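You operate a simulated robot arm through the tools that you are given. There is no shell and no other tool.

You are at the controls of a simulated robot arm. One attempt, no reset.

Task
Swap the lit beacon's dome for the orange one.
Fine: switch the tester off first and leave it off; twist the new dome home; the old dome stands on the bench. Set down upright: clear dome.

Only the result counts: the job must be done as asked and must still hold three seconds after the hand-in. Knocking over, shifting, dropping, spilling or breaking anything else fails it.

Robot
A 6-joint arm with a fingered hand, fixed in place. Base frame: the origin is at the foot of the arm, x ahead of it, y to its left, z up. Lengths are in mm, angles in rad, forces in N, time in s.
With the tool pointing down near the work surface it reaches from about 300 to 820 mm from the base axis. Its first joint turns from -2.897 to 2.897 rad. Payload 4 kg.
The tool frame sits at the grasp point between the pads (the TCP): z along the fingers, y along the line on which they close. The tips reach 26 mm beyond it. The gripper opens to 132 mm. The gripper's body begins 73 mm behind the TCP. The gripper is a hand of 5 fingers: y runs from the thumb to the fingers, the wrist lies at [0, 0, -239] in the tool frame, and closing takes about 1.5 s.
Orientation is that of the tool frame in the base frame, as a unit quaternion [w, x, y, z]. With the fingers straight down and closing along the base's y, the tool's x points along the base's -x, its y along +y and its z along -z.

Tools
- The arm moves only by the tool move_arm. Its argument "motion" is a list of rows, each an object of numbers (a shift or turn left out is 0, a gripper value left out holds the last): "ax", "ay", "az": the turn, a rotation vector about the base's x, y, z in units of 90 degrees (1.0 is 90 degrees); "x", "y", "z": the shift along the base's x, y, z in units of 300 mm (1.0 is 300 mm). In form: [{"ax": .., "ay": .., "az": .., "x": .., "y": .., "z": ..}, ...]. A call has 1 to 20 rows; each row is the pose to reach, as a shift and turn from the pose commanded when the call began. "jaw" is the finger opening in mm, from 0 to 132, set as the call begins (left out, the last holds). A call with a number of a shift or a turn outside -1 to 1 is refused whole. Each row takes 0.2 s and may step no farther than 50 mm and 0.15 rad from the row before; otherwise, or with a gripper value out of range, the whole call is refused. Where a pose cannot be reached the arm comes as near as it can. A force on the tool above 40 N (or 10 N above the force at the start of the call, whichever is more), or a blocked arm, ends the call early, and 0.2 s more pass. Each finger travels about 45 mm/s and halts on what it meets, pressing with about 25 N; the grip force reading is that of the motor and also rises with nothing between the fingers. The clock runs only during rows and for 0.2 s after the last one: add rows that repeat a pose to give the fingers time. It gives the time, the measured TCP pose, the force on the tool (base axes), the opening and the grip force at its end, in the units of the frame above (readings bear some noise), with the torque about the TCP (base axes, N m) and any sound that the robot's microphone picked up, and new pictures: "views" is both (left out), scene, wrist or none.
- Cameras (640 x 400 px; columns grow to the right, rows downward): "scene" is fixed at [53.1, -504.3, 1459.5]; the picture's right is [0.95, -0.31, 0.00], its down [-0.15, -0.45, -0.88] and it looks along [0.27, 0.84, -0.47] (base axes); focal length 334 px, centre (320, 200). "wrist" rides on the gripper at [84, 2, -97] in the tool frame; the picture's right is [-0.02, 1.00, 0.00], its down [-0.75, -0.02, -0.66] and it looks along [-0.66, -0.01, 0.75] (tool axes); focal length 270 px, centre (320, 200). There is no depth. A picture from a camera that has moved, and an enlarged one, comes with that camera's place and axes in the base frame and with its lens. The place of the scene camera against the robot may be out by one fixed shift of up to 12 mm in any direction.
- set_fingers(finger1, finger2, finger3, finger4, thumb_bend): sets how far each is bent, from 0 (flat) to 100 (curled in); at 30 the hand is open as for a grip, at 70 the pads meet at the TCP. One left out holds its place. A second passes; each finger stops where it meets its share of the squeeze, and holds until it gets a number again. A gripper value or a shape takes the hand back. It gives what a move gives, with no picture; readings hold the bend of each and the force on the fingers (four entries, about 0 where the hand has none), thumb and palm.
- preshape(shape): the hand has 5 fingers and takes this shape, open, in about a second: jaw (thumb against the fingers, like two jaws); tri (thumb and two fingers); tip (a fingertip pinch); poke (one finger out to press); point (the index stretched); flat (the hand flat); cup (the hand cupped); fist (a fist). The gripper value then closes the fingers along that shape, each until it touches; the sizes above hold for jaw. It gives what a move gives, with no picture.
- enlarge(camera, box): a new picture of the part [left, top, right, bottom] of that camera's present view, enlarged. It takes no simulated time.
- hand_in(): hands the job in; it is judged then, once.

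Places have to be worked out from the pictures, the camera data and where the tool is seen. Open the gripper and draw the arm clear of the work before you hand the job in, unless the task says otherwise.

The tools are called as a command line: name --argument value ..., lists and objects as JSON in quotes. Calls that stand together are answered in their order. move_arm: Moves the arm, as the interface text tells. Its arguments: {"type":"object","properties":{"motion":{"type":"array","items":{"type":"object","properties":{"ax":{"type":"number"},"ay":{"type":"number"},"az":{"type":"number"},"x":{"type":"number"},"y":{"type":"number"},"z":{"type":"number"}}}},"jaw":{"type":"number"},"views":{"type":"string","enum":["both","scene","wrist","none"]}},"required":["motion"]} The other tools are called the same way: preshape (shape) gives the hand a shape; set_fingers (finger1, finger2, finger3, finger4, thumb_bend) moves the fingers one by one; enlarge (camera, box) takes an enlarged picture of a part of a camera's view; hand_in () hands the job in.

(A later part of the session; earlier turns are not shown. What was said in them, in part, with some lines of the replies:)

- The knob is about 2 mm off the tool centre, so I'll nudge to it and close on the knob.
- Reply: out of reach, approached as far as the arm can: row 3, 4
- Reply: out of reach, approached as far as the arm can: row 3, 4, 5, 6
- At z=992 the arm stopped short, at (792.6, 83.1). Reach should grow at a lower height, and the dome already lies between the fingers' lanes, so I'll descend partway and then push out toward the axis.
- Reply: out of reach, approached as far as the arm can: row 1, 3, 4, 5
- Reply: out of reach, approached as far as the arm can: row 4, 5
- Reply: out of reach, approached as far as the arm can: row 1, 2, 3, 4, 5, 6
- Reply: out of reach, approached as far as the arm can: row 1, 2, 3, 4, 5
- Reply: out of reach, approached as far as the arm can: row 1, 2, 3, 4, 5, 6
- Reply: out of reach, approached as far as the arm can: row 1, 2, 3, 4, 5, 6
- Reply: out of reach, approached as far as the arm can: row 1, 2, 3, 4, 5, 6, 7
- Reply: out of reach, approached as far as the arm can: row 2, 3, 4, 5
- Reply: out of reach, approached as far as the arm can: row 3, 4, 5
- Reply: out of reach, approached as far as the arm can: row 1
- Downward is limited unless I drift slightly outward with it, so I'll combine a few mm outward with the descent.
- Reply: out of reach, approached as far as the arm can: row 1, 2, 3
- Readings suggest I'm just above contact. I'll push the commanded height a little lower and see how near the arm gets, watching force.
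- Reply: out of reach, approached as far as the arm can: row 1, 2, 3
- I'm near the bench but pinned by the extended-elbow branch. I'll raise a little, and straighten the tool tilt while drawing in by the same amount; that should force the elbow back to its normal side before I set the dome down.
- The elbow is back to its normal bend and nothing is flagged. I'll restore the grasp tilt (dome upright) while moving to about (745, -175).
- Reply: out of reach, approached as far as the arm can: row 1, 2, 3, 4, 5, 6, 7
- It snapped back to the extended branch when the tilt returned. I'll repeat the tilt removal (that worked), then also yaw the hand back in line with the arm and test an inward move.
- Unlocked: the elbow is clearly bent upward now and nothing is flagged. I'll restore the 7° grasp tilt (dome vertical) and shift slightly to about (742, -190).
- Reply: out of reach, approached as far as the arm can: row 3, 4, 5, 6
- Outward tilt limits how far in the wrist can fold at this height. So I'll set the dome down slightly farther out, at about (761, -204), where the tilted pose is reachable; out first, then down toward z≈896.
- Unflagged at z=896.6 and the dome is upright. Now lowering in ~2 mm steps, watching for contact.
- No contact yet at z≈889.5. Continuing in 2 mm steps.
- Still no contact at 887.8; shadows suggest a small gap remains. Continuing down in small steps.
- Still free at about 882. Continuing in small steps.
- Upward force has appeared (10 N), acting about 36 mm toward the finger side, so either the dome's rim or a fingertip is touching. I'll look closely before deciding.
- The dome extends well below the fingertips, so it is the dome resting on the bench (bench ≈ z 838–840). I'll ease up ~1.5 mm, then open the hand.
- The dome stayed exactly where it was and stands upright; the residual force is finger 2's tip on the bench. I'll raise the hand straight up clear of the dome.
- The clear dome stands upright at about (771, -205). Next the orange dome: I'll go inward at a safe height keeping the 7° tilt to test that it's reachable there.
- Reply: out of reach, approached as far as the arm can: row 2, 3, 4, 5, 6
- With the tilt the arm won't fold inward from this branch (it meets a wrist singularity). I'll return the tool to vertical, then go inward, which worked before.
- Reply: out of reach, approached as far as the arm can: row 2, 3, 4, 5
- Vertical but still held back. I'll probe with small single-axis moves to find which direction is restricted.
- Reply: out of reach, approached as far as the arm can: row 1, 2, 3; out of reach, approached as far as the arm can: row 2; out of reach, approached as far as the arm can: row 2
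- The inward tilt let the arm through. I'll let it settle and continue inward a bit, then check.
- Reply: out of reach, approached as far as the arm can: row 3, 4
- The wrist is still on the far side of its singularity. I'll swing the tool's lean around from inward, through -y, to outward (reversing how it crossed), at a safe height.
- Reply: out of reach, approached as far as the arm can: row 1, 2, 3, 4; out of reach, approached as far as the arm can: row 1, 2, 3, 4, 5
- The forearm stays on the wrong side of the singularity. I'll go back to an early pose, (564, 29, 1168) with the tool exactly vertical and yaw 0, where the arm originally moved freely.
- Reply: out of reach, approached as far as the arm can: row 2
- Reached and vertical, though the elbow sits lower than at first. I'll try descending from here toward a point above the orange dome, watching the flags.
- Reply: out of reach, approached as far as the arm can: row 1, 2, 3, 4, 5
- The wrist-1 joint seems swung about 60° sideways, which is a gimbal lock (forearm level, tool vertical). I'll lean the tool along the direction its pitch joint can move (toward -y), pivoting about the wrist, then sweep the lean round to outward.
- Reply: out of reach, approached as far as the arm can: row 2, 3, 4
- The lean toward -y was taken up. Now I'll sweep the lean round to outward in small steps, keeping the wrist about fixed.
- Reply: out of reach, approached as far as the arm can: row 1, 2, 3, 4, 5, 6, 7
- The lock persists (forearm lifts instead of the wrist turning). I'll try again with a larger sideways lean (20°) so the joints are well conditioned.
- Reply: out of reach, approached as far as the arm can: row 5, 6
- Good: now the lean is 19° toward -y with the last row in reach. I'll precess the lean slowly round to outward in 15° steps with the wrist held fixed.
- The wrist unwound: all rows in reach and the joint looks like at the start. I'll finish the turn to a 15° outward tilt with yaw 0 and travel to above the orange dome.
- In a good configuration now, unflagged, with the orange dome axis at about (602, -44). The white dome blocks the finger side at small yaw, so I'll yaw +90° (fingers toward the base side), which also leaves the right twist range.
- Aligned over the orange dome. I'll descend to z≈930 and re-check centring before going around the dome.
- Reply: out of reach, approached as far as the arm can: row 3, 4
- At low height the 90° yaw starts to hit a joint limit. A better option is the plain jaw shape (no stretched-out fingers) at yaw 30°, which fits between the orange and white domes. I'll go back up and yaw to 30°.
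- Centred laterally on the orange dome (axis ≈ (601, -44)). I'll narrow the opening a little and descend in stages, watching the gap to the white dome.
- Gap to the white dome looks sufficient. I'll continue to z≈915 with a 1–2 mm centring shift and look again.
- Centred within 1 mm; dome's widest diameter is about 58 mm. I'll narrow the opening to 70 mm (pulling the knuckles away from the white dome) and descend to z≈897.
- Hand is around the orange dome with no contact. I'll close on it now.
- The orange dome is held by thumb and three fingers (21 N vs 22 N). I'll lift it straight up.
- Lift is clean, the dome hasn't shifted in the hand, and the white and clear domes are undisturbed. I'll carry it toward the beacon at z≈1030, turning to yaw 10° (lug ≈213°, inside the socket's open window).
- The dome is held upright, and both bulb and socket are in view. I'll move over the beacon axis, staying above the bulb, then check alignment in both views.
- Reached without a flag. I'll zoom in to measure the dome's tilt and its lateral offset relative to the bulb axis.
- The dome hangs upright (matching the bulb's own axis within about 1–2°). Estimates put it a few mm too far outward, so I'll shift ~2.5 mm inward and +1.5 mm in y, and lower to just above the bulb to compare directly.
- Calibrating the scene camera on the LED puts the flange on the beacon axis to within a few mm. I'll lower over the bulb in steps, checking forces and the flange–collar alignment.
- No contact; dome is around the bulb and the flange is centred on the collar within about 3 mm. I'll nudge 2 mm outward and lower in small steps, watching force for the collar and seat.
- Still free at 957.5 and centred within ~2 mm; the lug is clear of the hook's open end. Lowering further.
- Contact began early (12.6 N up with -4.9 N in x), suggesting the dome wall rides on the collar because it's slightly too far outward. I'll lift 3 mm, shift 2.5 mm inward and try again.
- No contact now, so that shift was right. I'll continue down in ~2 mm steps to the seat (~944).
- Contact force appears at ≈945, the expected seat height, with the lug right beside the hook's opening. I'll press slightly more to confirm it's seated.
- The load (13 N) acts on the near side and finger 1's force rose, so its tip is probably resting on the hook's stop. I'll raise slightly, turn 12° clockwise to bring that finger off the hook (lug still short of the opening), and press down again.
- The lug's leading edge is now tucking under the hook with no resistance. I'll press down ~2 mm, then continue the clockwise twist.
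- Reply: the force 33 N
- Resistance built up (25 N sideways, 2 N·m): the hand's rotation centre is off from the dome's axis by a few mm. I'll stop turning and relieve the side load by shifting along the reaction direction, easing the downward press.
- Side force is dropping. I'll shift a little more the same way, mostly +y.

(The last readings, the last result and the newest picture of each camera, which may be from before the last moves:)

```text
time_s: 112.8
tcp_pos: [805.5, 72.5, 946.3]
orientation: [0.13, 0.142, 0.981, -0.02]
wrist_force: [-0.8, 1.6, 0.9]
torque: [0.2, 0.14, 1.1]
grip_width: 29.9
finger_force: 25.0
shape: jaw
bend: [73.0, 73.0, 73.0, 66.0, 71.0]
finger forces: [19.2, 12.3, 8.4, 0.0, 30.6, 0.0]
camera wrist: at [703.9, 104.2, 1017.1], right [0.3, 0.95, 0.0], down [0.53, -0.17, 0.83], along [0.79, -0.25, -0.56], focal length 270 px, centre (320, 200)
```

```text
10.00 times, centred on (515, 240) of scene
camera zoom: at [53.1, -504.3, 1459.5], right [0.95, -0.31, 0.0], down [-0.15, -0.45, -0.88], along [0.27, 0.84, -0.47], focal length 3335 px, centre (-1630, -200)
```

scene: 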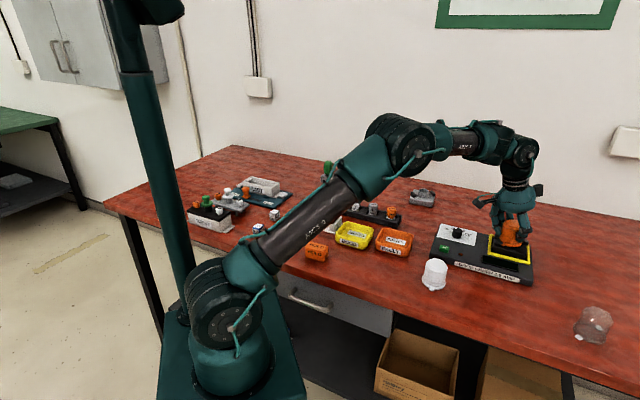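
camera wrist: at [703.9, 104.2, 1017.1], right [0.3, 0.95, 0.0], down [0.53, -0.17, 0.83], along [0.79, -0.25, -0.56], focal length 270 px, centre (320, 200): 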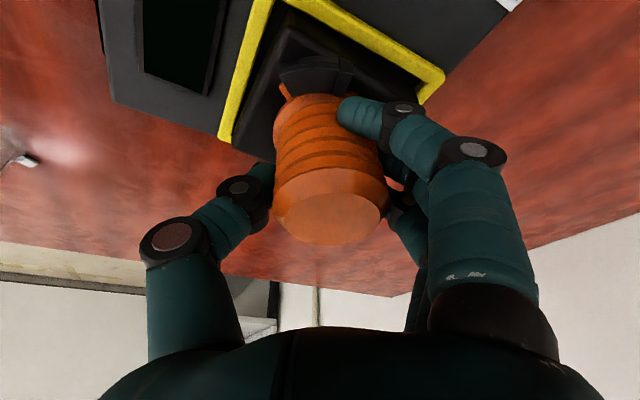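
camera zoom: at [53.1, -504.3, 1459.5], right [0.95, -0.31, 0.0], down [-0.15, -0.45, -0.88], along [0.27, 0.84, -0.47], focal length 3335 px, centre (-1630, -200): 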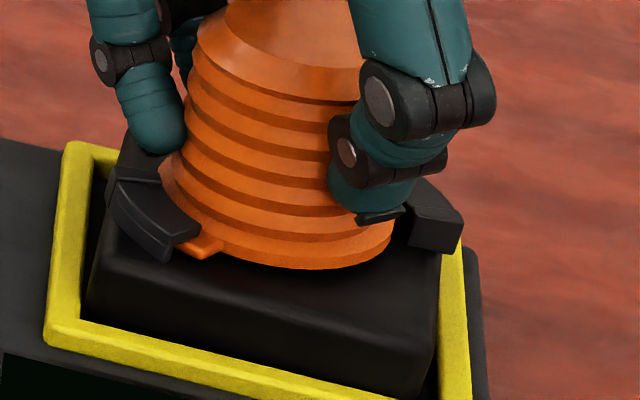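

Side load is gone, but a 1.1 N·m couple remains, so both lugs are probably rubbing because the dome isn't quite fully down. I'll back off 10° counter-clockwise, press down now that finger 1 is clear of the hook, and then twist again.

move_arm --motion '[{"az": 0.05}, {"az": 0.11}, {"az": 0.11}]' --views "none"

move_arm --motion '[{"z": -0.007}, {"z": -0.007}]' --views "none"

move_arm --motion '[{"z": -0.006}, {"z": -0.006}]' --views "both"

enlarge --camera "wrist" --box '[250, 40, 400, 150]'

enlarge --camera "scene" --box '[495, 220, 535, 260]'

```text
time_s: 113.6
tcp_pos: [806.7, 74.6, 944.9]
orientation: [0.13, 0.055, 0.99, -0.008]
wrist_force: [1.3, -1.1, 1.5]
torque: [0.0, 0.03, -0.02]
grip_width: 29.8
finger_force: 25.1
shape: jaw
bend: [73.0, 73.0, 73.0, 66.0, 71.0]
finger forces: [5.4, 9.1, 11.1, 0.0, 19.3, 0.0]
```

```text
time_s: 114.2
tcp_pos: [806.7, 73.5, 944.6]
orientation: [0.131, 0.056, 0.99, -0.008]
wrist_force: [0.1, -2.6, 8.1]
torque: [0.1, 0.22, 0.01]
grip_width: 29.7
finger_force: 25.2
shape: jaw
bend: [74.0, 73.0, 73.0, 66.0, 71.0]
finger forces: [11.1, 8.6, 11.8, 0.0, 23.0, 0.0]
```

```text
time_s: 114.8
tcp_pos: [806.7, 73.2, 943.2]
orientation: [0.132, 0.055, 0.99, -0.008]
wrist_force: [0.4, -3.5, 16.3]
torque: [0.19, 0.34, 0.01]
grip_width: 30.3
finger_force: 25.2
shape: jaw
bend: [74.0, 73.0, 73.0, 66.0, 71.0]
finger forces: [17.2, 8.1, 13.4, 0.9, 25.7, 0.0]
camera wrist: at [700.9, 86.8, 1014.1], right [0.13, 0.99, 0.0], down [0.55, -0.08, 0.83], along [0.83, -0.11, -0.55], focal length 270 px, centre (320, 200)
```

scene: 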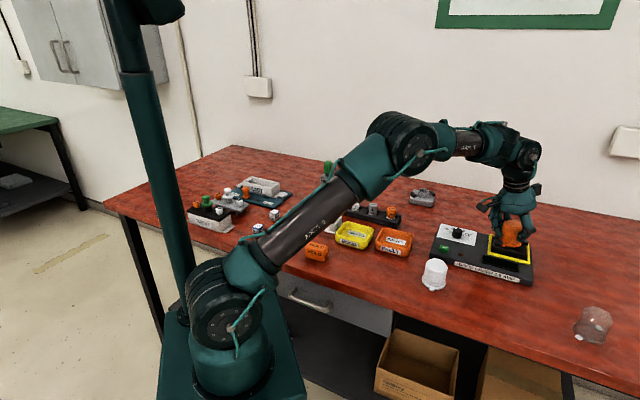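
wrist: 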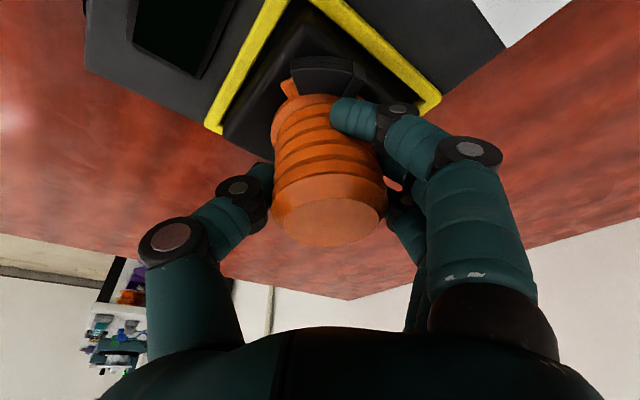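

```text
3.64 times, centred on (325, 95) of wrist
camera zoom: at [700.9, 86.8, 1014.1], right [0.13, 0.99, 0.0], down [0.55, -0.08, 0.83], along [0.83, -0.11, -0.55], focal length 983 px, centre (302, 582)
```

zoom: 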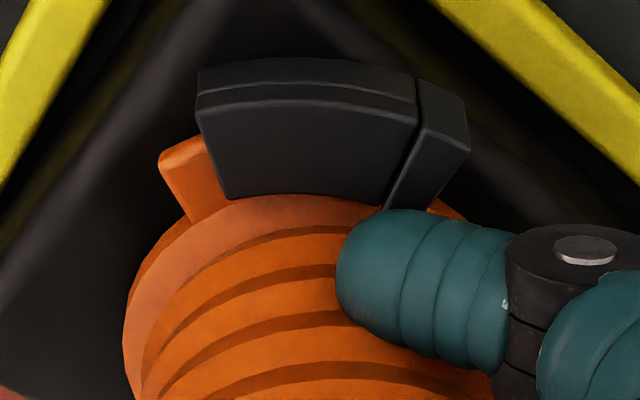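

```text
10.00 times, centred on (515, 240) of scene
camera zoom: at [53.1, -504.3, 1459.5], right [0.95, -0.31, 0.0], down [-0.15, -0.45, -0.88], along [0.27, 0.84, -0.47], focal length 3335 px, centre (-1630, -200)
```

zoom: 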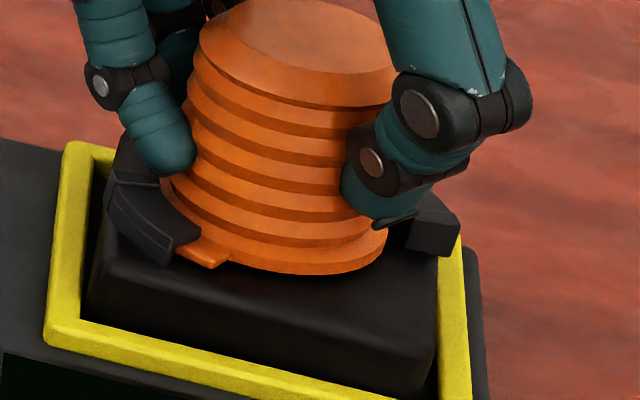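

The contact point (≈136°) matches finger 1's tip sitting on the hook's stop, so the jaw grip is obstructed. The dome is already in the socket, so I'll ease off, open, raise the hand and regrasp in the three-finger shape that worked before.

move_arm --motion '[{"z": 0.008}, {"z": 0.008}]' --views "none"

move_arm --jaw 84 --motion '[{"x": 0}, {"x": 0}, {"x": 0}, {"x": 0}, {"x": 0}]' --views "both"

enlarge --camera "scene" --box '[490, 210, 540, 260]'

enlarge --camera "wrist" --box '[200, 40, 440, 260]'

```text
time_s: 115.4
tcp_pos: [806.9, 74.7, 942.6]
orientation: [0.13, 0.055, 0.99, -0.007]
wrist_force: [3.0, -3.2, 8.1]
torque: [0.08, 0.08, -0.01]
grip_width: 30.1
finger_force: 24.7
shape: jaw
bend: [74.0, 73.0, 73.0, 66.0, 71.0]
finger forces: [12.1, 8.7, 13.3, 0.4, 22.7, 0.0]
```

```text
time_s: 116.6
tcp_pos: [807.7, 74.6, 943.3]
orientation: [0.131, 0.055, 0.99, -0.008]
wrist_force: [-0.1, -0.6, 0.3]
torque: [-0.03, -0.02, -0.01]
grip_width: 83.4
finger_force: 0.1
shape: jaw
bend: [71.0, 71.0, 71.0, 70.0, 68.0]
finger forces: [0.0, 0.0, 0.0, 0.0, 0.0, 0.1]
camera wrist: at [700.7, 86.9, 1015.2], right [0.13, 0.99, 0.0], down [0.55, -0.08, 0.83], along [0.82, -0.11, -0.56], focal length 270 px, centre (320, 200)
```

scene: 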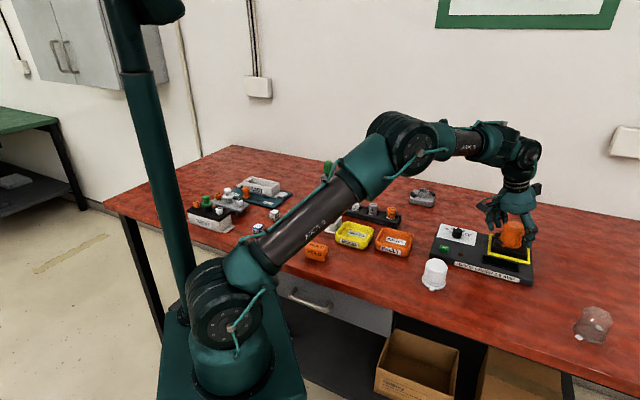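
wrist: 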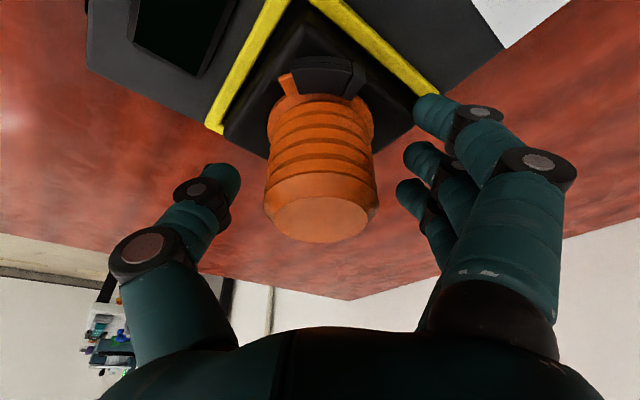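

```text
8.00 times, centred on (515, 235) of scene
camera zoom: at [53.1, -504.3, 1459.5], right [0.95, -0.31, 0.0], down [-0.15, -0.45, -0.88], along [0.27, 0.84, -0.47], focal length 2668 px, centre (-1240, -80)
```

zoom: 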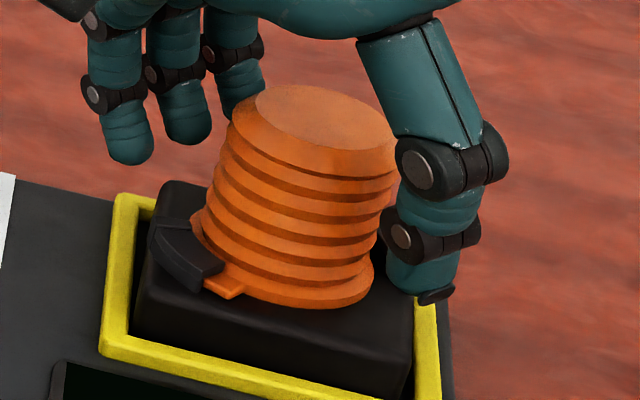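

```text
1.82 times, centred on (320, 150) of wrist
camera zoom: at [700.7, 86.9, 1015.2], right [0.13, 0.99, 0.0], down [0.55, -0.08, 0.83], along [0.82, -0.11, -0.56], focal length 491 px, centre (320, 291)
```

zoom: 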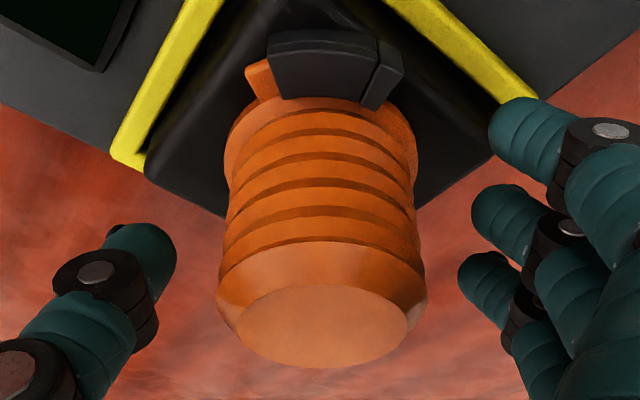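

The dome rests at the same height as the original one, fully seated, with its lug partly under the hook, so only ~20–25° of twist remains. I'll raise a little, switch to the three-finger shape, and turn the hand to yaw +15° centred on the dome axis (allowing for the tilt).

move_arm --motion '[{"z": 0.03}, {"z": 0.03}]' --views "none"

preshape --shape "tri"

move_arm --jaw 96 --motion '[{"az": 0.06, "y": -0.002}, {"az": 0.12, "y": -0.004}, {"az": 0.18, "y": -0.006}, {"az": 0.237, "x": -0.005, "y": -0.008}, {"az": 0.237, "x": -0.005, "y": -0.008}]' --views "both"

enlarge --camera "wrist" --box '[200, 40, 440, 260]'

enlarge --camera "scene" --box '[480, 200, 550, 265]'

```text
time_s: 117.2
tcp_pos: [805.8, 75.4, 952.1]
orientation: [0.13, 0.054, 0.99, -0.008]
wrist_force: [0.2, 0.3, 0.3]
torque: [0.03, 0.01, 0.0]
grip_width: 83.6
finger_force: 0.0
shape: jaw
bend: [71.0, 71.0, 71.0, 70.0, 68.0]
finger forces: [0.1, 0.0, 0.1, 0.0, 0.1, 0.1]
```

```text
time_s: 118.1
tcp_pos: [805.6, 75.3, 952.8]
orientation: [0.13, 0.054, 0.99, -0.009]
wrist_force: [0.9, 1.6, -0.4]
torque: [-0.03, -0.02, 0.01]
grip_width: 131.9
finger_force: 0.1
shape: tri
bend: [0.0, 30.0, 30.0, 0.0, 30.0]
finger forces: [0.0, 0.0, 0.0, 0.0, 0.0, 0.0]
```

```text
time_s: 119.3
tcp_pos: [805.1, 71.6, 952.4]
orientation: [0.13, -0.13, 0.983, 0.016]
wrist_force: [-0.3, -0.5, 0.0]
torque: [-0.02, 0.0, -0.02]
grip_width: 96.4
finger_force: 0.1
shape: tri
bend: [0.0, 65.0, 65.0, 0.0, 61.0]
finger forces: [0.0, 0.0, 0.0, 0.0, 0.0, 0.0]
camera wrist: at [701.3, 45.0, 1024.2], right [-0.24, 0.97, 0.0], down [0.54, 0.13, 0.83], along [0.81, 0.2, -0.56], focal length 270 px, centre (320, 200)
```

scene: 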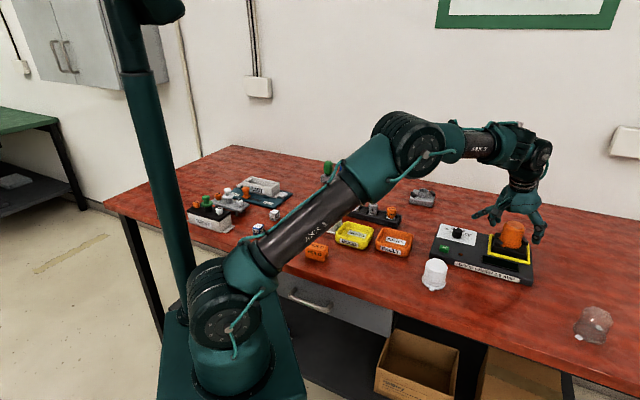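
wrist: 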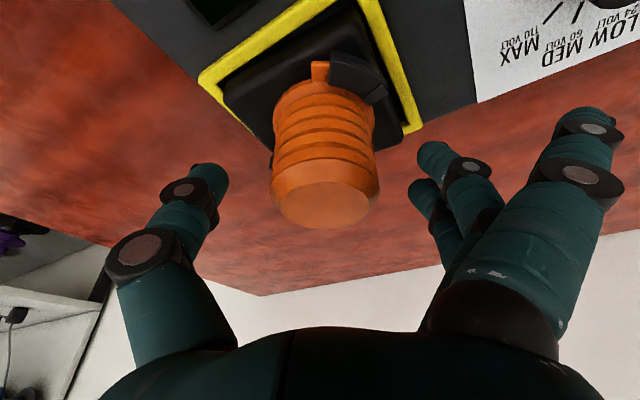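

```text
1.82 times, centred on (320, 150) of wrist
camera zoom: at [701.3, 45.0, 1024.2], right [-0.24, 0.97, 0.0], down [0.54, 0.13, 0.83], along [0.81, 0.2, -0.56], focal length 491 px, centre (320, 291)
```

zoom: 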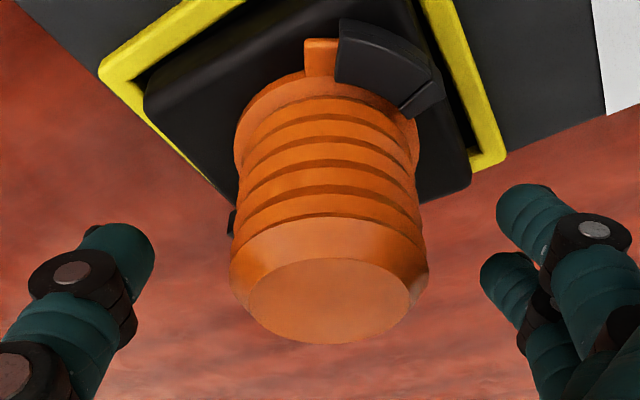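

```text
6.15 times, centred on (515, 232) of scene
camera zoom: at [53.1, -504.3, 1459.5], right [0.95, -0.31, 0.0], down [-0.15, -0.45, -0.88], along [0.27, 0.84, -0.47], focal length 2052 px, centre (-880, 0)
```

zoom: 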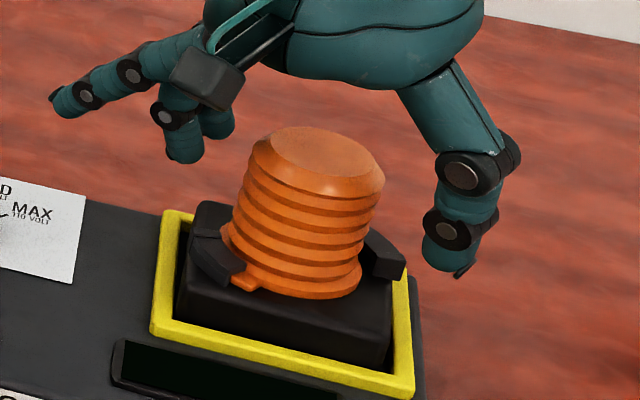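

The dome sits squarely with its lug at about 195° (home ≈163°). I'll centre the hand (+2.4 mm toward the fingers), lower 3 mm and close.

move_arm --motion '[{"x": -0.002, "y": 0.008, "z": -0.01}, {"x": -0.002, "y": 0.008, "z": -0.01}]' --views "none"

move_arm --jaw 34 --motion '[{"x": 0}, {"x": 0}, {"x": 0}, {"x": 0}, {"x": 0}, {"x": 0}]' --views "both"

enlarge --camera "wrist" --box '[200, 40, 440, 260]'

```text
time_s: 119.9
tcp_pos: [804.3, 73.8, 950.2]
orientation: [0.13, -0.13, 0.983, 0.016]
wrist_force: [-0.5, -0.1, 0.1]
torque: [0.02, 0.0, -0.02]
grip_width: 96.4
finger_force: 0.1
shape: tri
bend: [0.0, 65.0, 65.0, 0.0, 61.0]
finger forces: [0.1, 0.0, 0.0, 0.0, 0.0, 0.1]
```

```text
time_s: 121.3
tcp_pos: [804.3, 75.4, 950.5]
orientation: [0.129, -0.129, 0.983, 0.016]
wrist_force: [0.2, 1.2, -0.7]
torque: [0.0, -0.01, 0.02]
grip_width: 41.6
finger_force: 24.9
shape: tri
bend: [25.0, 74.0, 74.0, 25.0, 70.0]
finger forces: [0.0, 11.2, 11.4, 0.0, 22.5, 0.0]
camera wrist: at [700.5, 47.5, 1021.5], right [-0.24, 0.97, 0.0], down [0.54, 0.13, 0.83], along [0.81, 0.2, -0.56], focal length 270 px, centre (320, 200)
```

scene: 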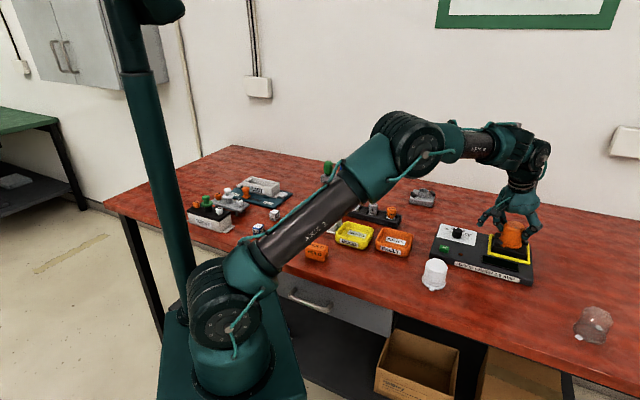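
wrist: 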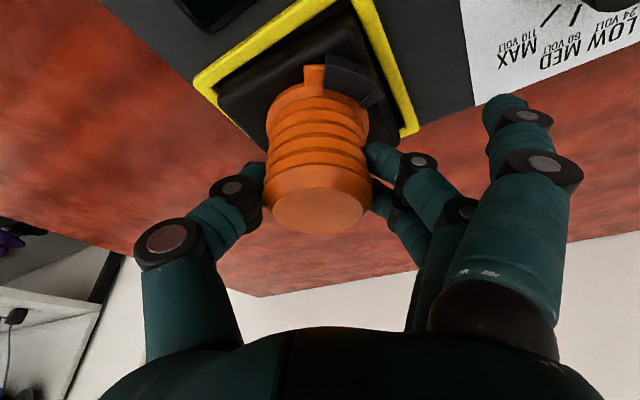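

```text
1.82 times, centred on (320, 150) of wrist
camera zoom: at [700.5, 47.5, 1021.5], right [-0.24, 0.97, 0.0], down [0.54, 0.13, 0.83], along [0.81, 0.2, -0.56], focal length 491 px, centre (320, 291)
```

zoom: 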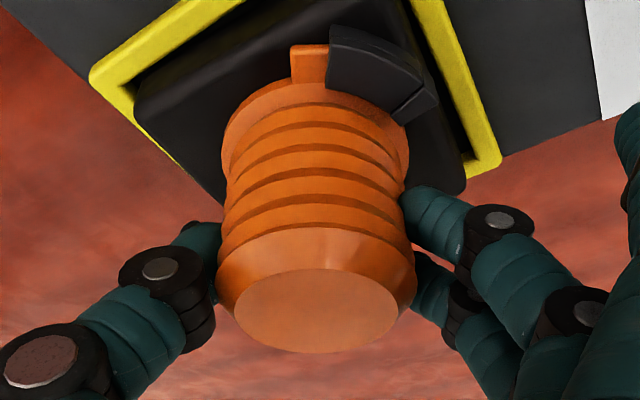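

Well-centred grip (11.2 / 11.4 / 22.5 N). I'll twist clockwise 15° about the dome's axis (with the small TCP translation the tilt requires) and check forces.

move_arm --motion '[{"az": -0.056, "y": 0.0015}, {"az": -0.111, "y": 0.003}, {"az": -0.167, "y": 0.0047, "x": -0.0006}, {"az": -0.167, "y": 0.0047, "x": -0.0006}]' --views "both"

enlarge --camera "wrist" --box '[240, 40, 400, 150]'

enlarge --camera "scene" --box '[490, 210, 540, 260]'

```text
time_s: 122.3
tcp_pos: [804.6, 75.6, 950.2]
orientation: [0.131, 0.001, 0.991, -0.001]
wrist_force: [1.0, -0.6, 0.2]
torque: [0.01, 0.0, -0.02]
grip_width: 41.7
finger_force: 24.9
shape: tri
bend: [26.0, 74.0, 74.0, 26.0, 70.0]
finger forces: [0.0, 11.3, 11.4, 0.0, 22.7, 0.1]
camera wrist: at [697.1, 76.5, 1021.3], right [0.02, 1.0, 0.0], down [0.56, -0.01, 0.83], along [0.83, -0.02, -0.56], focal length 270 px, centre (320, 200)
```

scene: 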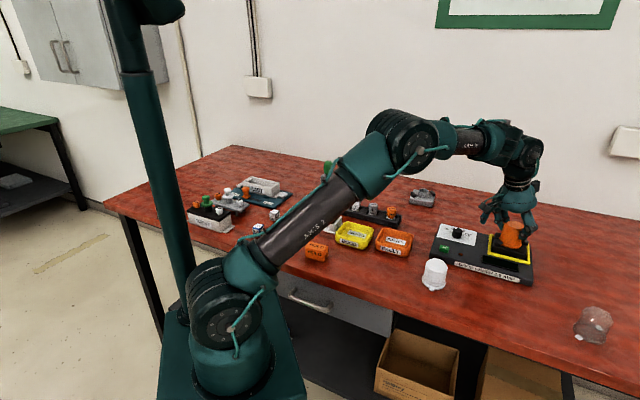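
wrist: 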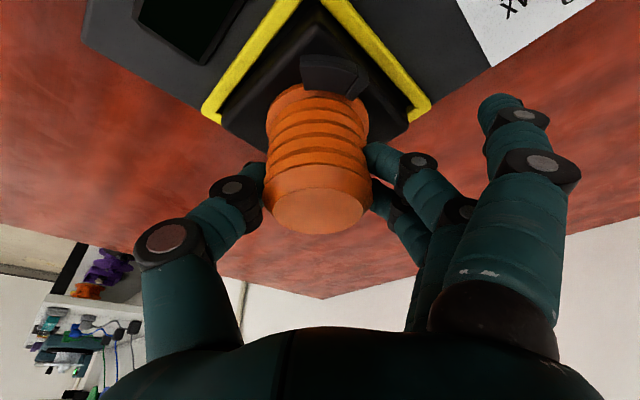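

```text
3.64 times, centred on (320, 95) of wrist
camera zoom: at [697.1, 76.5, 1021.3], right [0.02, 1.0, 0.0], down [0.56, -0.01, 0.83], along [0.83, -0.02, -0.56], focal length 983 px, centre (320, 582)
```

zoom: 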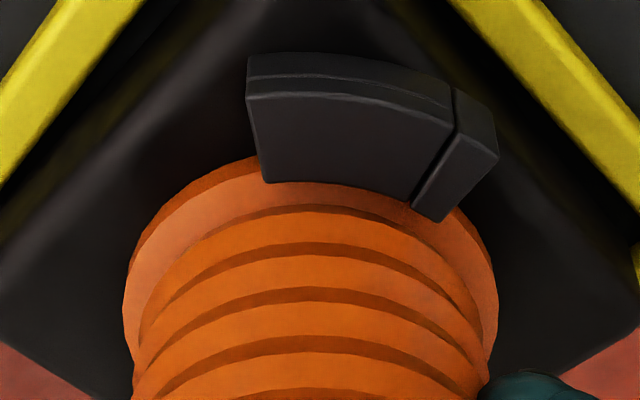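

```text
8.00 times, centred on (515, 235) of scene
camera zoom: at [53.1, -504.3, 1459.5], right [0.95, -0.31, 0.0], down [-0.15, -0.45, -0.88], along [0.27, 0.84, -0.47], focal length 2668 px, centre (-1240, -80)
```

zoom: 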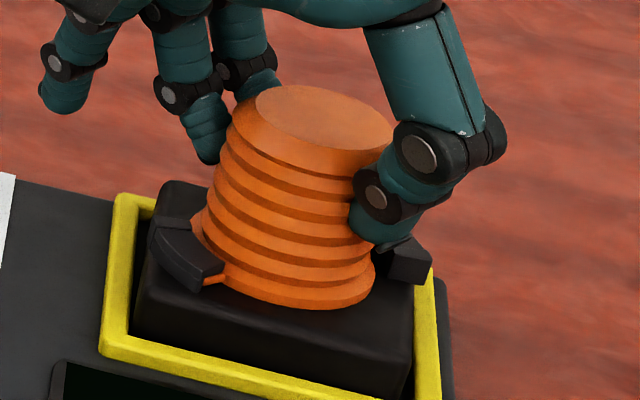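

Smooth and force-free; the lug has vanished under the hook. I'll continue clockwise in steps until the stop is felt.

move_arm --motion '[{"az": -0.056, "y": 0.0016}, {"az": -0.111, "y": 0.0033}, {"az": -0.133, "y": 0.0039}, {"az": -0.133, "y": 0.0039}]' --views "none"

move_arm --motion '[{"az": -0.03, "y": 0.0008, "x": 0.0003}, {"az": -0.055, "y": 0.0015, "x": 0.0006}, {"az": -0.055, "y": 0.0015, "x": 0.0006}]' --views "none"

```text
time_s: 123.3
tcp_pos: [804.9, 76.4, 950.5]
orientation: [0.13, 0.104, 0.986, -0.014]
wrist_force: [3.0, -1.9, 2.5]
torque: [0.01, -0.06, 0.05]
grip_width: 41.4
finger_force: 25.2
shape: tri
bend: [26.0, 74.0, 74.0, 26.0, 70.0]
finger forces: [0.1, 11.2, 11.3, 0.1, 24.0, 0.0]
```

```text
time_s: 124.1
tcp_pos: [803.5, 77.5, 949.5]
orientation: [0.129, 0.147, 0.98, -0.02]
wrist_force: [0.2, -7.3, 5.0]
torque: [-0.23, 0.0, 0.23]
grip_width: 41.8
finger_force: 24.9
shape: tri
bend: [26.0, 74.0, 74.0, 26.0, 70.0]
finger forces: [0.0, 10.6, 11.0, 0.1, 28.8, 0.1]
```

Torque is starting to rise (0.23 N·m) along with a small -y reaction. I'll look at where the hook stop is relative to the lug and relieve the side force.

move_arm --motion '[{"y": -0.003}, {"y": -0.003}]' --views "both"

enlarge --camera "wrist" --box '[240, 40, 400, 150]'

enlarge --camera "scene" --box '[490, 210, 540, 260]'

```text
time_s: 124.7
tcp_pos: [802.9, 77.0, 948.0]
orientation: [0.128, 0.146, 0.981, -0.02]
wrist_force: [-0.9, -4.4, 5.0]
torque: [-0.1, -0.01, 0.14]
grip_width: 41.7
finger_force: 25.0
shape: tri
bend: [26.0, 74.0, 74.0, 26.0, 70.0]
finger forces: [0.0, 11.6, 11.4, 0.0, 27.2, 0.0]
camera wrist: at [702.2, 108.7, 1020.8], right [0.31, 0.95, 0.0], down [0.53, -0.18, 0.83], along [0.79, -0.26, -0.56], focal length 270 px, centre (320, 200)
```

scene: 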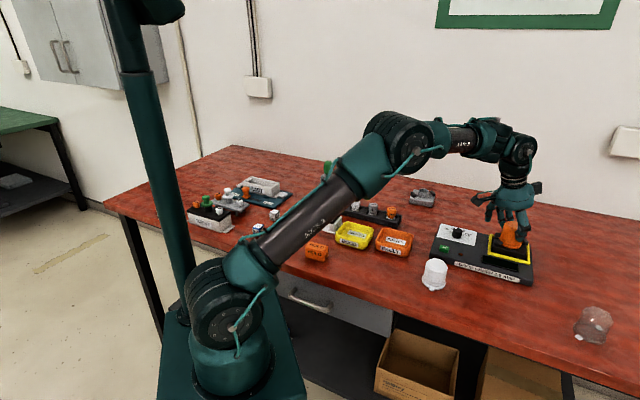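
wrist: 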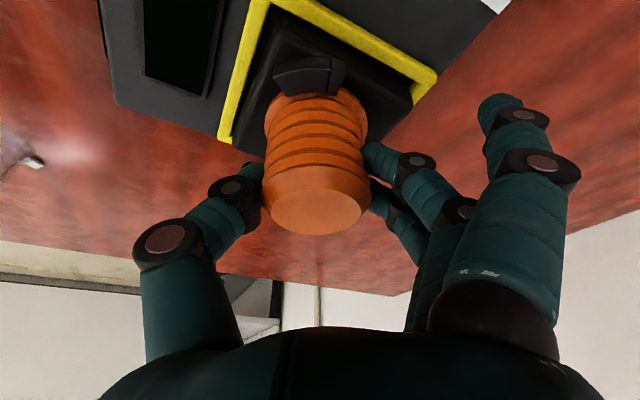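

```text
3.64 times, centred on (320, 95) of wrist
camera zoom: at [702.2, 108.7, 1020.8], right [0.31, 0.95, 0.0], down [0.53, -0.18, 0.83], along [0.79, -0.26, -0.56], focal length 983 px, centre (320, 582)
```

zoom: 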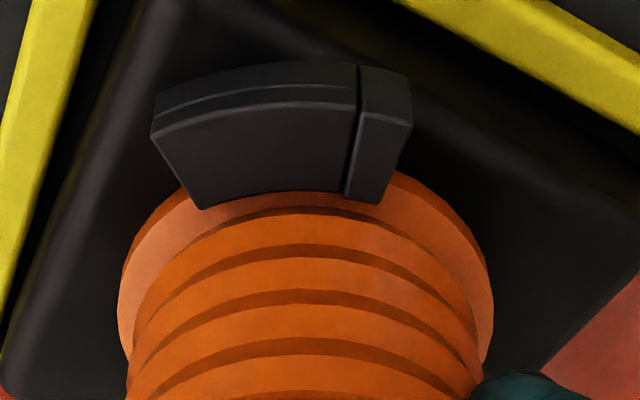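

```text
8.00 times, centred on (515, 235) of scene
camera zoom: at [53.1, -504.3, 1459.5], right [0.95, -0.31, 0.0], down [-0.15, -0.45, -0.88], along [0.27, 0.84, -0.47], focal length 2668 px, centre (-1240, -80)
```

zoom: 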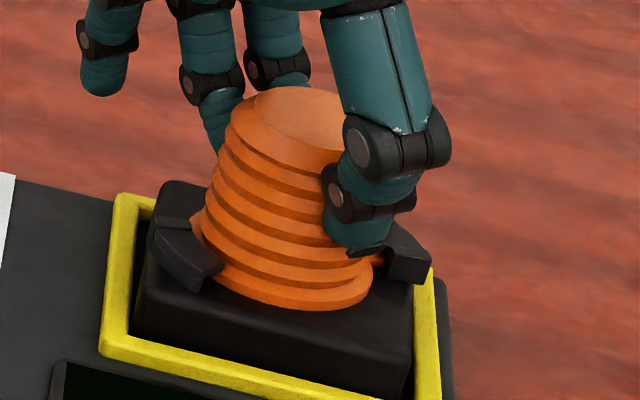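

Lug is hidden under the hook, near the stop. I'll trim the remaining side and down load and rotate a further 5°, looking for a firm rise in torque.

move_arm --motion '[{"y": -0.003, "z": 0.002}, {"y": -0.002, "z": 0.002, "az": -0.03}, {"y": -0.001, "z": 0.002, "az": -0.056}, {"y": -0.001, "z": 0.002, "az": -0.056}]' --views "none"

```text
time_s: 125.7
tcp_pos: [804.3, 76.4, 950.1]
orientation: [0.128, 0.189, 0.973, -0.026]
wrist_force: [1.4, -2.9, 1.6]
torque: [-0.1, 0.02, 0.63]
grip_width: 41.6
finger_force: 24.9
shape: tri
bend: [26.0, 74.0, 74.0, 26.0, 70.0]
finger forces: [0.0, 11.4, 11.1, 0.0, 27.4, 0.0]
```

Torque jumps to 0.63 N·m as a pure couple: the lugs are against their stops. I'll press 4° more to be sure it's fully home.

move_arm --motion '[{"az": -0.022, "y": 0.001}, {"az": -0.045, "y": 0.002}, {"az": -0.045, "y": 0.002}]' --views "both"

enlarge --camera "wrist" --box '[240, 40, 400, 150]'

enlarge --camera "scene" --box '[490, 210, 540, 260]'

```text
time_s: 126.5
tcp_pos: [804.7, 77.6, 951.0]
orientation: [0.128, 0.225, 0.965, -0.03]
wrist_force: [7.4, -7.1, 11.1]
torque: [-0.3, 0.0, 0.54]
grip_width: 40.9
finger_force: 25.1
shape: tri
bend: [26.0, 74.0, 74.0, 26.0, 70.0]
finger forces: [0.1, 12.8, 9.2, 0.0, 27.5, 0.0]
camera wrist: at [709.3, 124.0, 1021.6], right [0.46, 0.89, 0.0], down [0.49, -0.26, 0.83], along [0.74, -0.38, -0.56], focal length 270 px, centre (320, 200)
```

scene: 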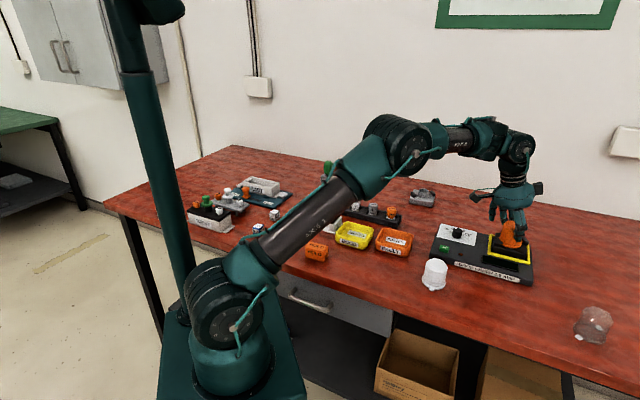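
wrist: 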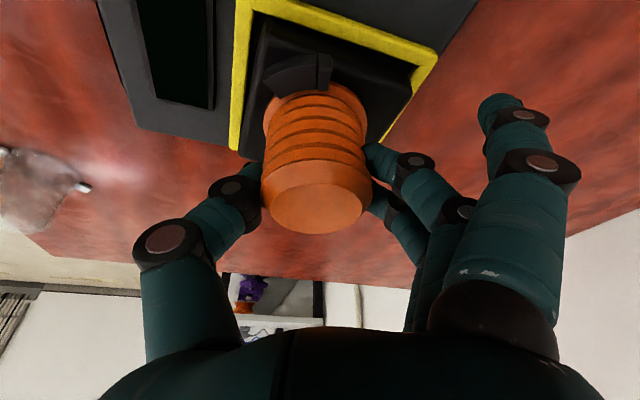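

```text
3.64 times, centred on (320, 95) of wrist
camera zoom: at [709.3, 124.0, 1021.6], right [0.46, 0.89, 0.0], down [0.49, -0.26, 0.83], along [0.74, -0.38, -0.56], focal length 983 px, centre (320, 582)
```

zoom: 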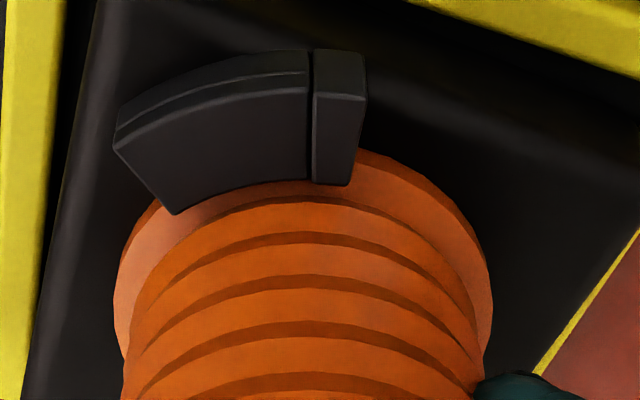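

```text
8.00 times, centred on (515, 235) of scene
camera zoom: at [53.1, -504.3, 1459.5], right [0.95, -0.31, 0.0], down [-0.15, -0.45, -0.88], along [0.27, 0.84, -0.47], focal length 2668 px, centre (-1240, -80)
```

zoom: 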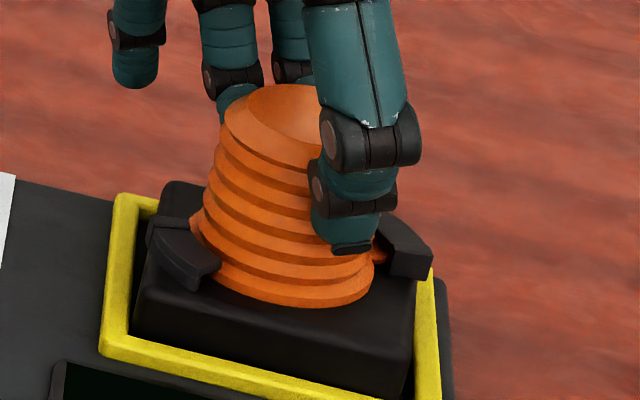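

Torque holds at about 0.54 N·m with the hand slipping on the dome while it no longer turns, so it is home against the stops. Now I'll open the fingers.

move_arm --jaw 100 --motion '[{"x": 0}, {"x": 0}, {"x": 0}, {"x": 0}, {"x": 0}, {"x": 0}]' --views "both"

enlarge --camera "wrist" --box '[200, 40, 440, 260]'

enlarge --camera "scene" --box '[490, 210, 540, 260]'

```text
time_s: 127.9
tcp_pos: [803.7, 76.8, 949.4]
orientation: [0.126, 0.225, 0.966, -0.03]
wrist_force: [0.5, -0.3, -0.6]
torque: [0.02, -0.02, 0.0]
grip_width: 100.1
finger_force: 0.0
shape: tri
bend: [0.0, 63.0, 63.0, 0.0, 59.0]
finger forces: [0.0, 0.1, 0.1, 0.0, 0.1, 0.1]
camera wrist: at [709.0, 124.5, 1020.8], right [0.46, 0.89, 0.0], down [0.49, -0.26, 0.83], along [0.74, -0.38, -0.56], focal length 270 px, centre (320, 200)
```

scene: 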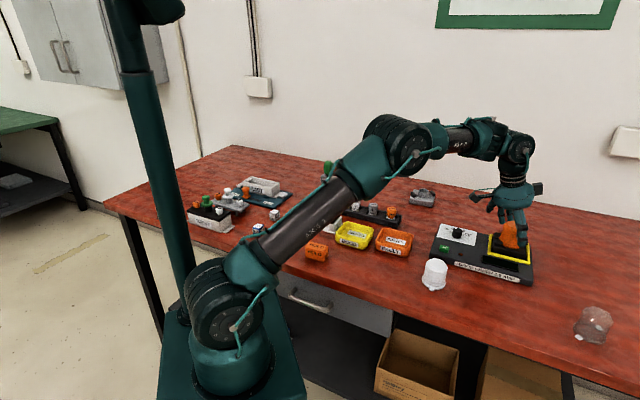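
wrist: 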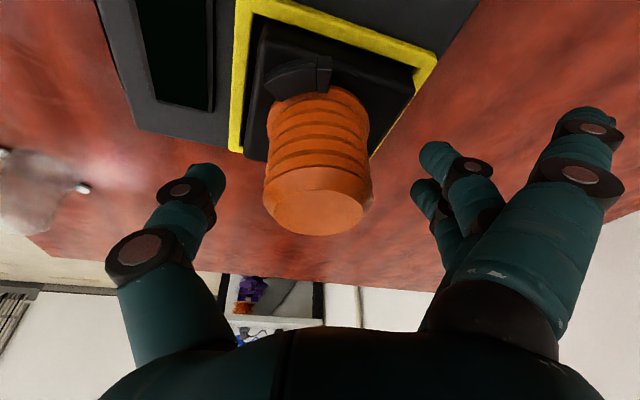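

```text
1.82 times, centred on (320, 150) of wrist
camera zoom: at [709.0, 124.5, 1020.8], right [0.46, 0.89, 0.0], down [0.49, -0.26, 0.83], along [0.74, -0.38, -0.56], focal length 491 px, centre (320, 291)
```

zoom: 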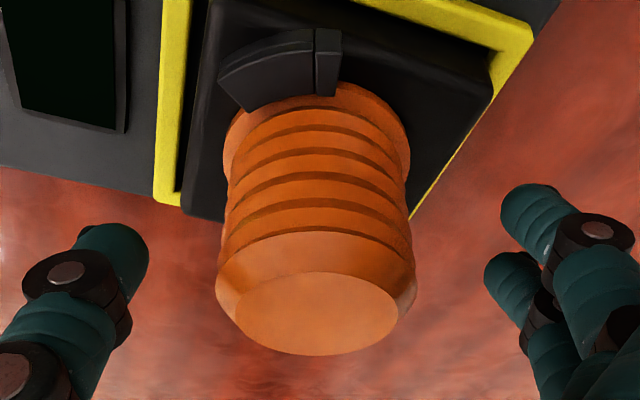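

```text
8.00 times, centred on (515, 235) of scene
camera zoom: at [53.1, -504.3, 1459.5], right [0.95, -0.31, 0.0], down [-0.15, -0.45, -0.88], along [0.27, 0.84, -0.47], focal length 2668 px, centre (-1240, -80)
```

zoom: 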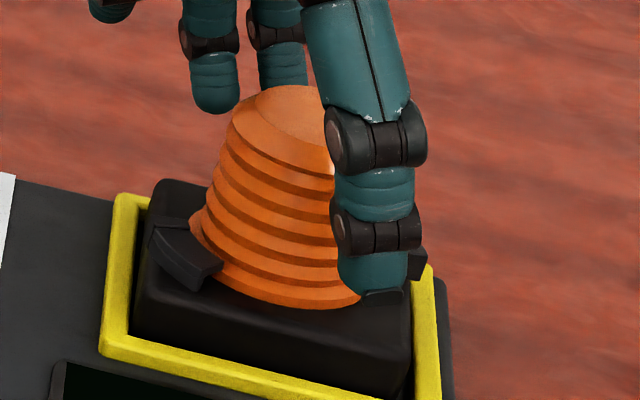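

Released with no load. I'll raise the hand straight up, first 30 mm as a check.

move_arm --motion '[{"z": 0.05}, {"z": 0.1}, {"z": 0.1}]' --views "none"

move_arm --motion '[{"z": 0.07}, {"z": 0.14}, {"z": 0.2}, {"z": 0.2}]' --views "both"

enlarge --camera "scene" --box '[490, 210, 540, 260]'

enlarge --camera "wrist" --box '[220, 0, 420, 180]'

```text
time_s: 128.7
tcp_pos: [804.4, 77.4, 980.4]
orientation: [0.126, 0.224, 0.966, -0.03]
wrist_force: [-0.3, 0.2, -0.4]
torque: [0.01, -0.02, 0.0]
grip_width: 99.6
finger_force: 0.0
shape: tri
bend: [0.0, 63.0, 63.0, 0.0, 59.0]
finger forces: [0.0, 0.1, 0.0, 0.0, 0.0, 0.0]
```

```text
time_s: 129.7
tcp_pos: [802.2, 79.0, 1029.6]
orientation: [0.128, 0.223, 0.966, -0.029]
wrist_force: [-0.1, 0.1, -0.6]
torque: [-0.02, 0.01, -0.04]
grip_width: 99.6
finger_force: 0.1
shape: tri
bend: [0.0, 63.0, 63.0, 0.0, 59.0]
finger forces: [0.1, 0.0, 0.0, 0.1, 0.1, 0.1]
out of reach, approached as far as the arm can: row 3, 4
camera wrist: at [706.9, 126.1, 1100.5], right [0.46, 0.89, 0.01], down [0.49, -0.26, 0.83], along [0.74, -0.38, -0.56], focal length 270 px, centre (320, 200)
```

scene: 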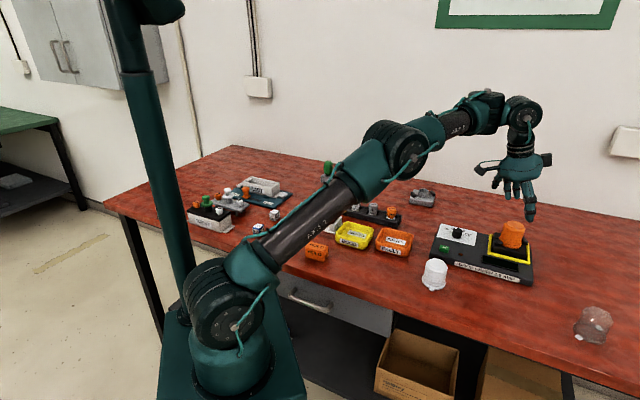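
wrist: 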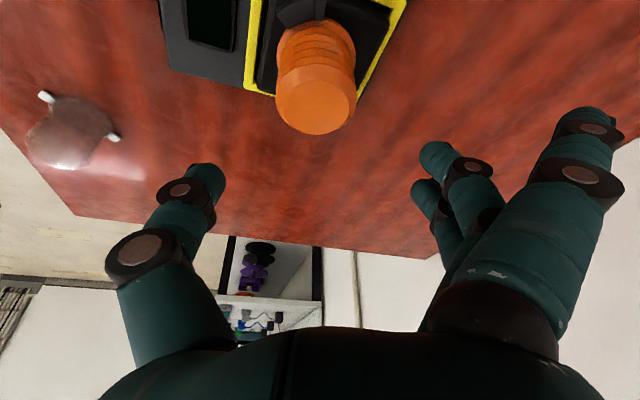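

```text
8.00 times, centred on (515, 235) of scene
camera zoom: at [53.1, -504.3, 1459.5], right [0.95, -0.31, 0.0], down [-0.15, -0.45, -0.88], along [0.27, 0.84, -0.47], focal length 2668 px, centre (-1240, -80)
```

zoom: 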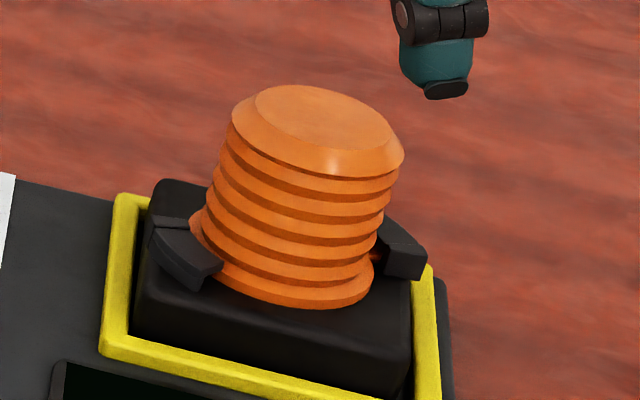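

```text
2.22 times, centred on (320, 90) of wrist
camera zoom: at [706.9, 126.1, 1100.5], right [0.46, 0.89, 0.01], down [0.49, -0.26, 0.83], along [0.74, -0.38, -0.56], focal length 601 px, centre (320, 444)
```

zoom: 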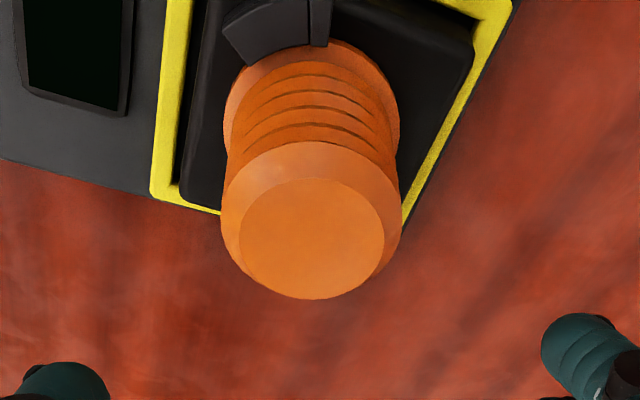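

The orange dome sits level and locked under both hooks. I'll draw the arm back, clear of the work, and take a last look at everything.

move_arm --motion '[{"x": -0.1, "y": -0.01, "z": 0.02}, {"x": -0.22, "y": -0.02, "z": 0.06}, {"x": -0.36, "y": -0.03, "z": 0.1}, {"x": -0.5, "y": -0.04, "z": 0.14}, {"x": -0.62, "y": -0.05, "z": 0.18}, {"x": -0.74, "y": -0.06, "z": 0.22}, {"x": -0.74, "y": -0.06, "z": 0.22}]' --views "both"

enlarge --camera "scene" --box '[410, 200, 630, 350]'

enlarge --camera "scene" --box '[430, 210, 490, 260]'

enlarge --camera "scene" --box '[180, 150, 440, 270]'

```text
time_s: 131.3
tcp_pos: [581.1, 60.4, 1093.8]
orientation: [0.127, 0.225, 0.966, -0.031]
wrist_force: [0.4, -0.5, -0.2]
torque: [-0.02, -0.02, -0.01]
grip_width: 99.5
finger_force: 0.0
shape: tri
bend: [0.0, 63.0, 63.0, 0.0, 59.0]
finger forces: [0.0, 0.1, 0.1, 0.1, 0.0, 0.1]
camera wrist: at [487.1, 108.0, 1166.0], right [0.46, 0.89, 0.0], down [0.49, -0.26, 0.83], along [0.74, -0.38, -0.56], focal length 270 px, centre (320, 200)
```

scene: 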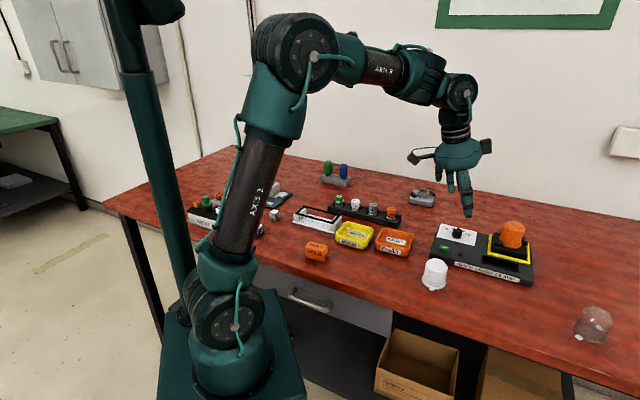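
wrist: 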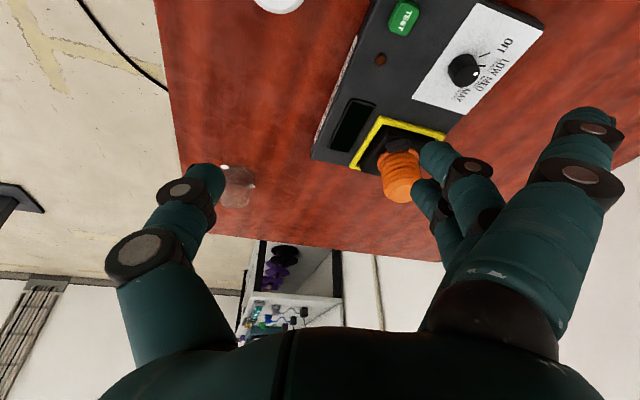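

```text
2.67 times, centred on (520, 275) of scene
camera zoom: at [53.1, -504.3, 1459.5], right [0.95, -0.31, 0.0], down [-0.15, -0.45, -0.88], along [0.27, 0.84, -0.47], focal length 889 px, centre (-213, 0)
```

zoom: 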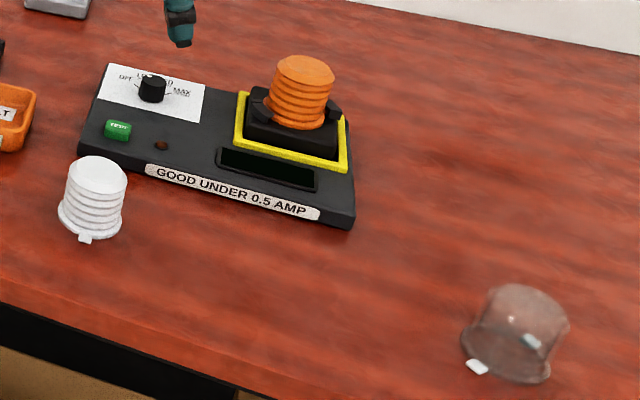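

```text
8.00 times, centred on (460, 235) of scene
camera zoom: at [53.1, -504.3, 1459.5], right [0.95, -0.31, 0.0], down [-0.15, -0.45, -0.88], along [0.27, 0.84, -0.47], focal length 2668 px, centre (-800, -80)
```

zoom: 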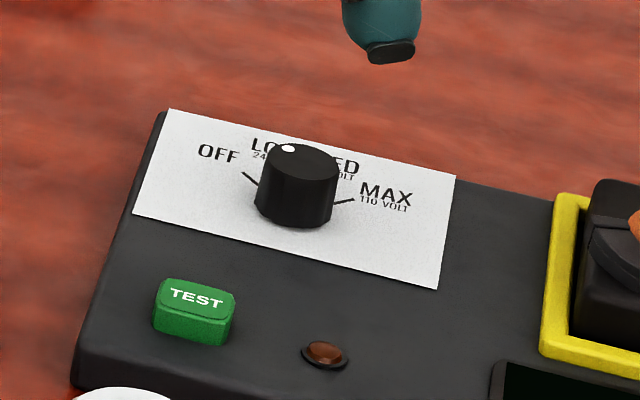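

```text
2.46 times, centred on (310, 210) of scene
camera zoom: at [53.1, -504.3, 1459.5], right [0.95, -0.31, 0.0], down [-0.15, -0.45, -0.88], along [0.27, 0.84, -0.47], focal length 821 px, centre (345, 175)
```

zoom: 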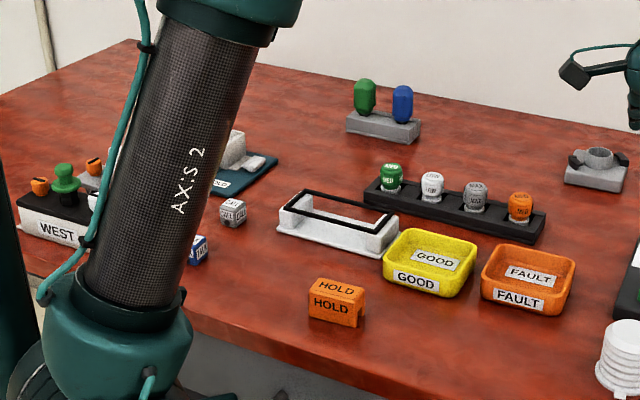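

Everything checks out. The knob is on OFF with the LED and display dark, and the orange dome is locked in the beacon. The clear dome stands upright on the bench, the white dome and tester haven't moved, and the open hand is clear. I'm handing in.

hand_in

```text
The job is handed in.
```

I swapped the dome and handed the job in; the result of the judging has not come back.

- **Tester:** I turned the knob to OFF before touching the beacon. The lamp, indicator and display were dark and still dark in the last view.
- **Old clear dome:** it stands upright on open bench at about (771, -205), roughly 100 mm in from the front edge and clear of everything else.
- **Orange dome:** it sits level in the beacon with both lugs under the hooks. I twisted it clockwise until it stopped turning. The torque levelled off at about 0.5–0.6 N·m while my grip slipped on the dome, so I judged it home. I could not see the lugs against their stops directly.
- **Everything else:** in the last scene view the tester and the spare white dome are exactly where they were at the start. The hand is open and drawn back from the work.

The first try at twisting the orange dome jammed because a finger rested on one of the hooks. Side force reached about 25 N for a moment before I backed off, let go and gripped again. The tester did not shift.
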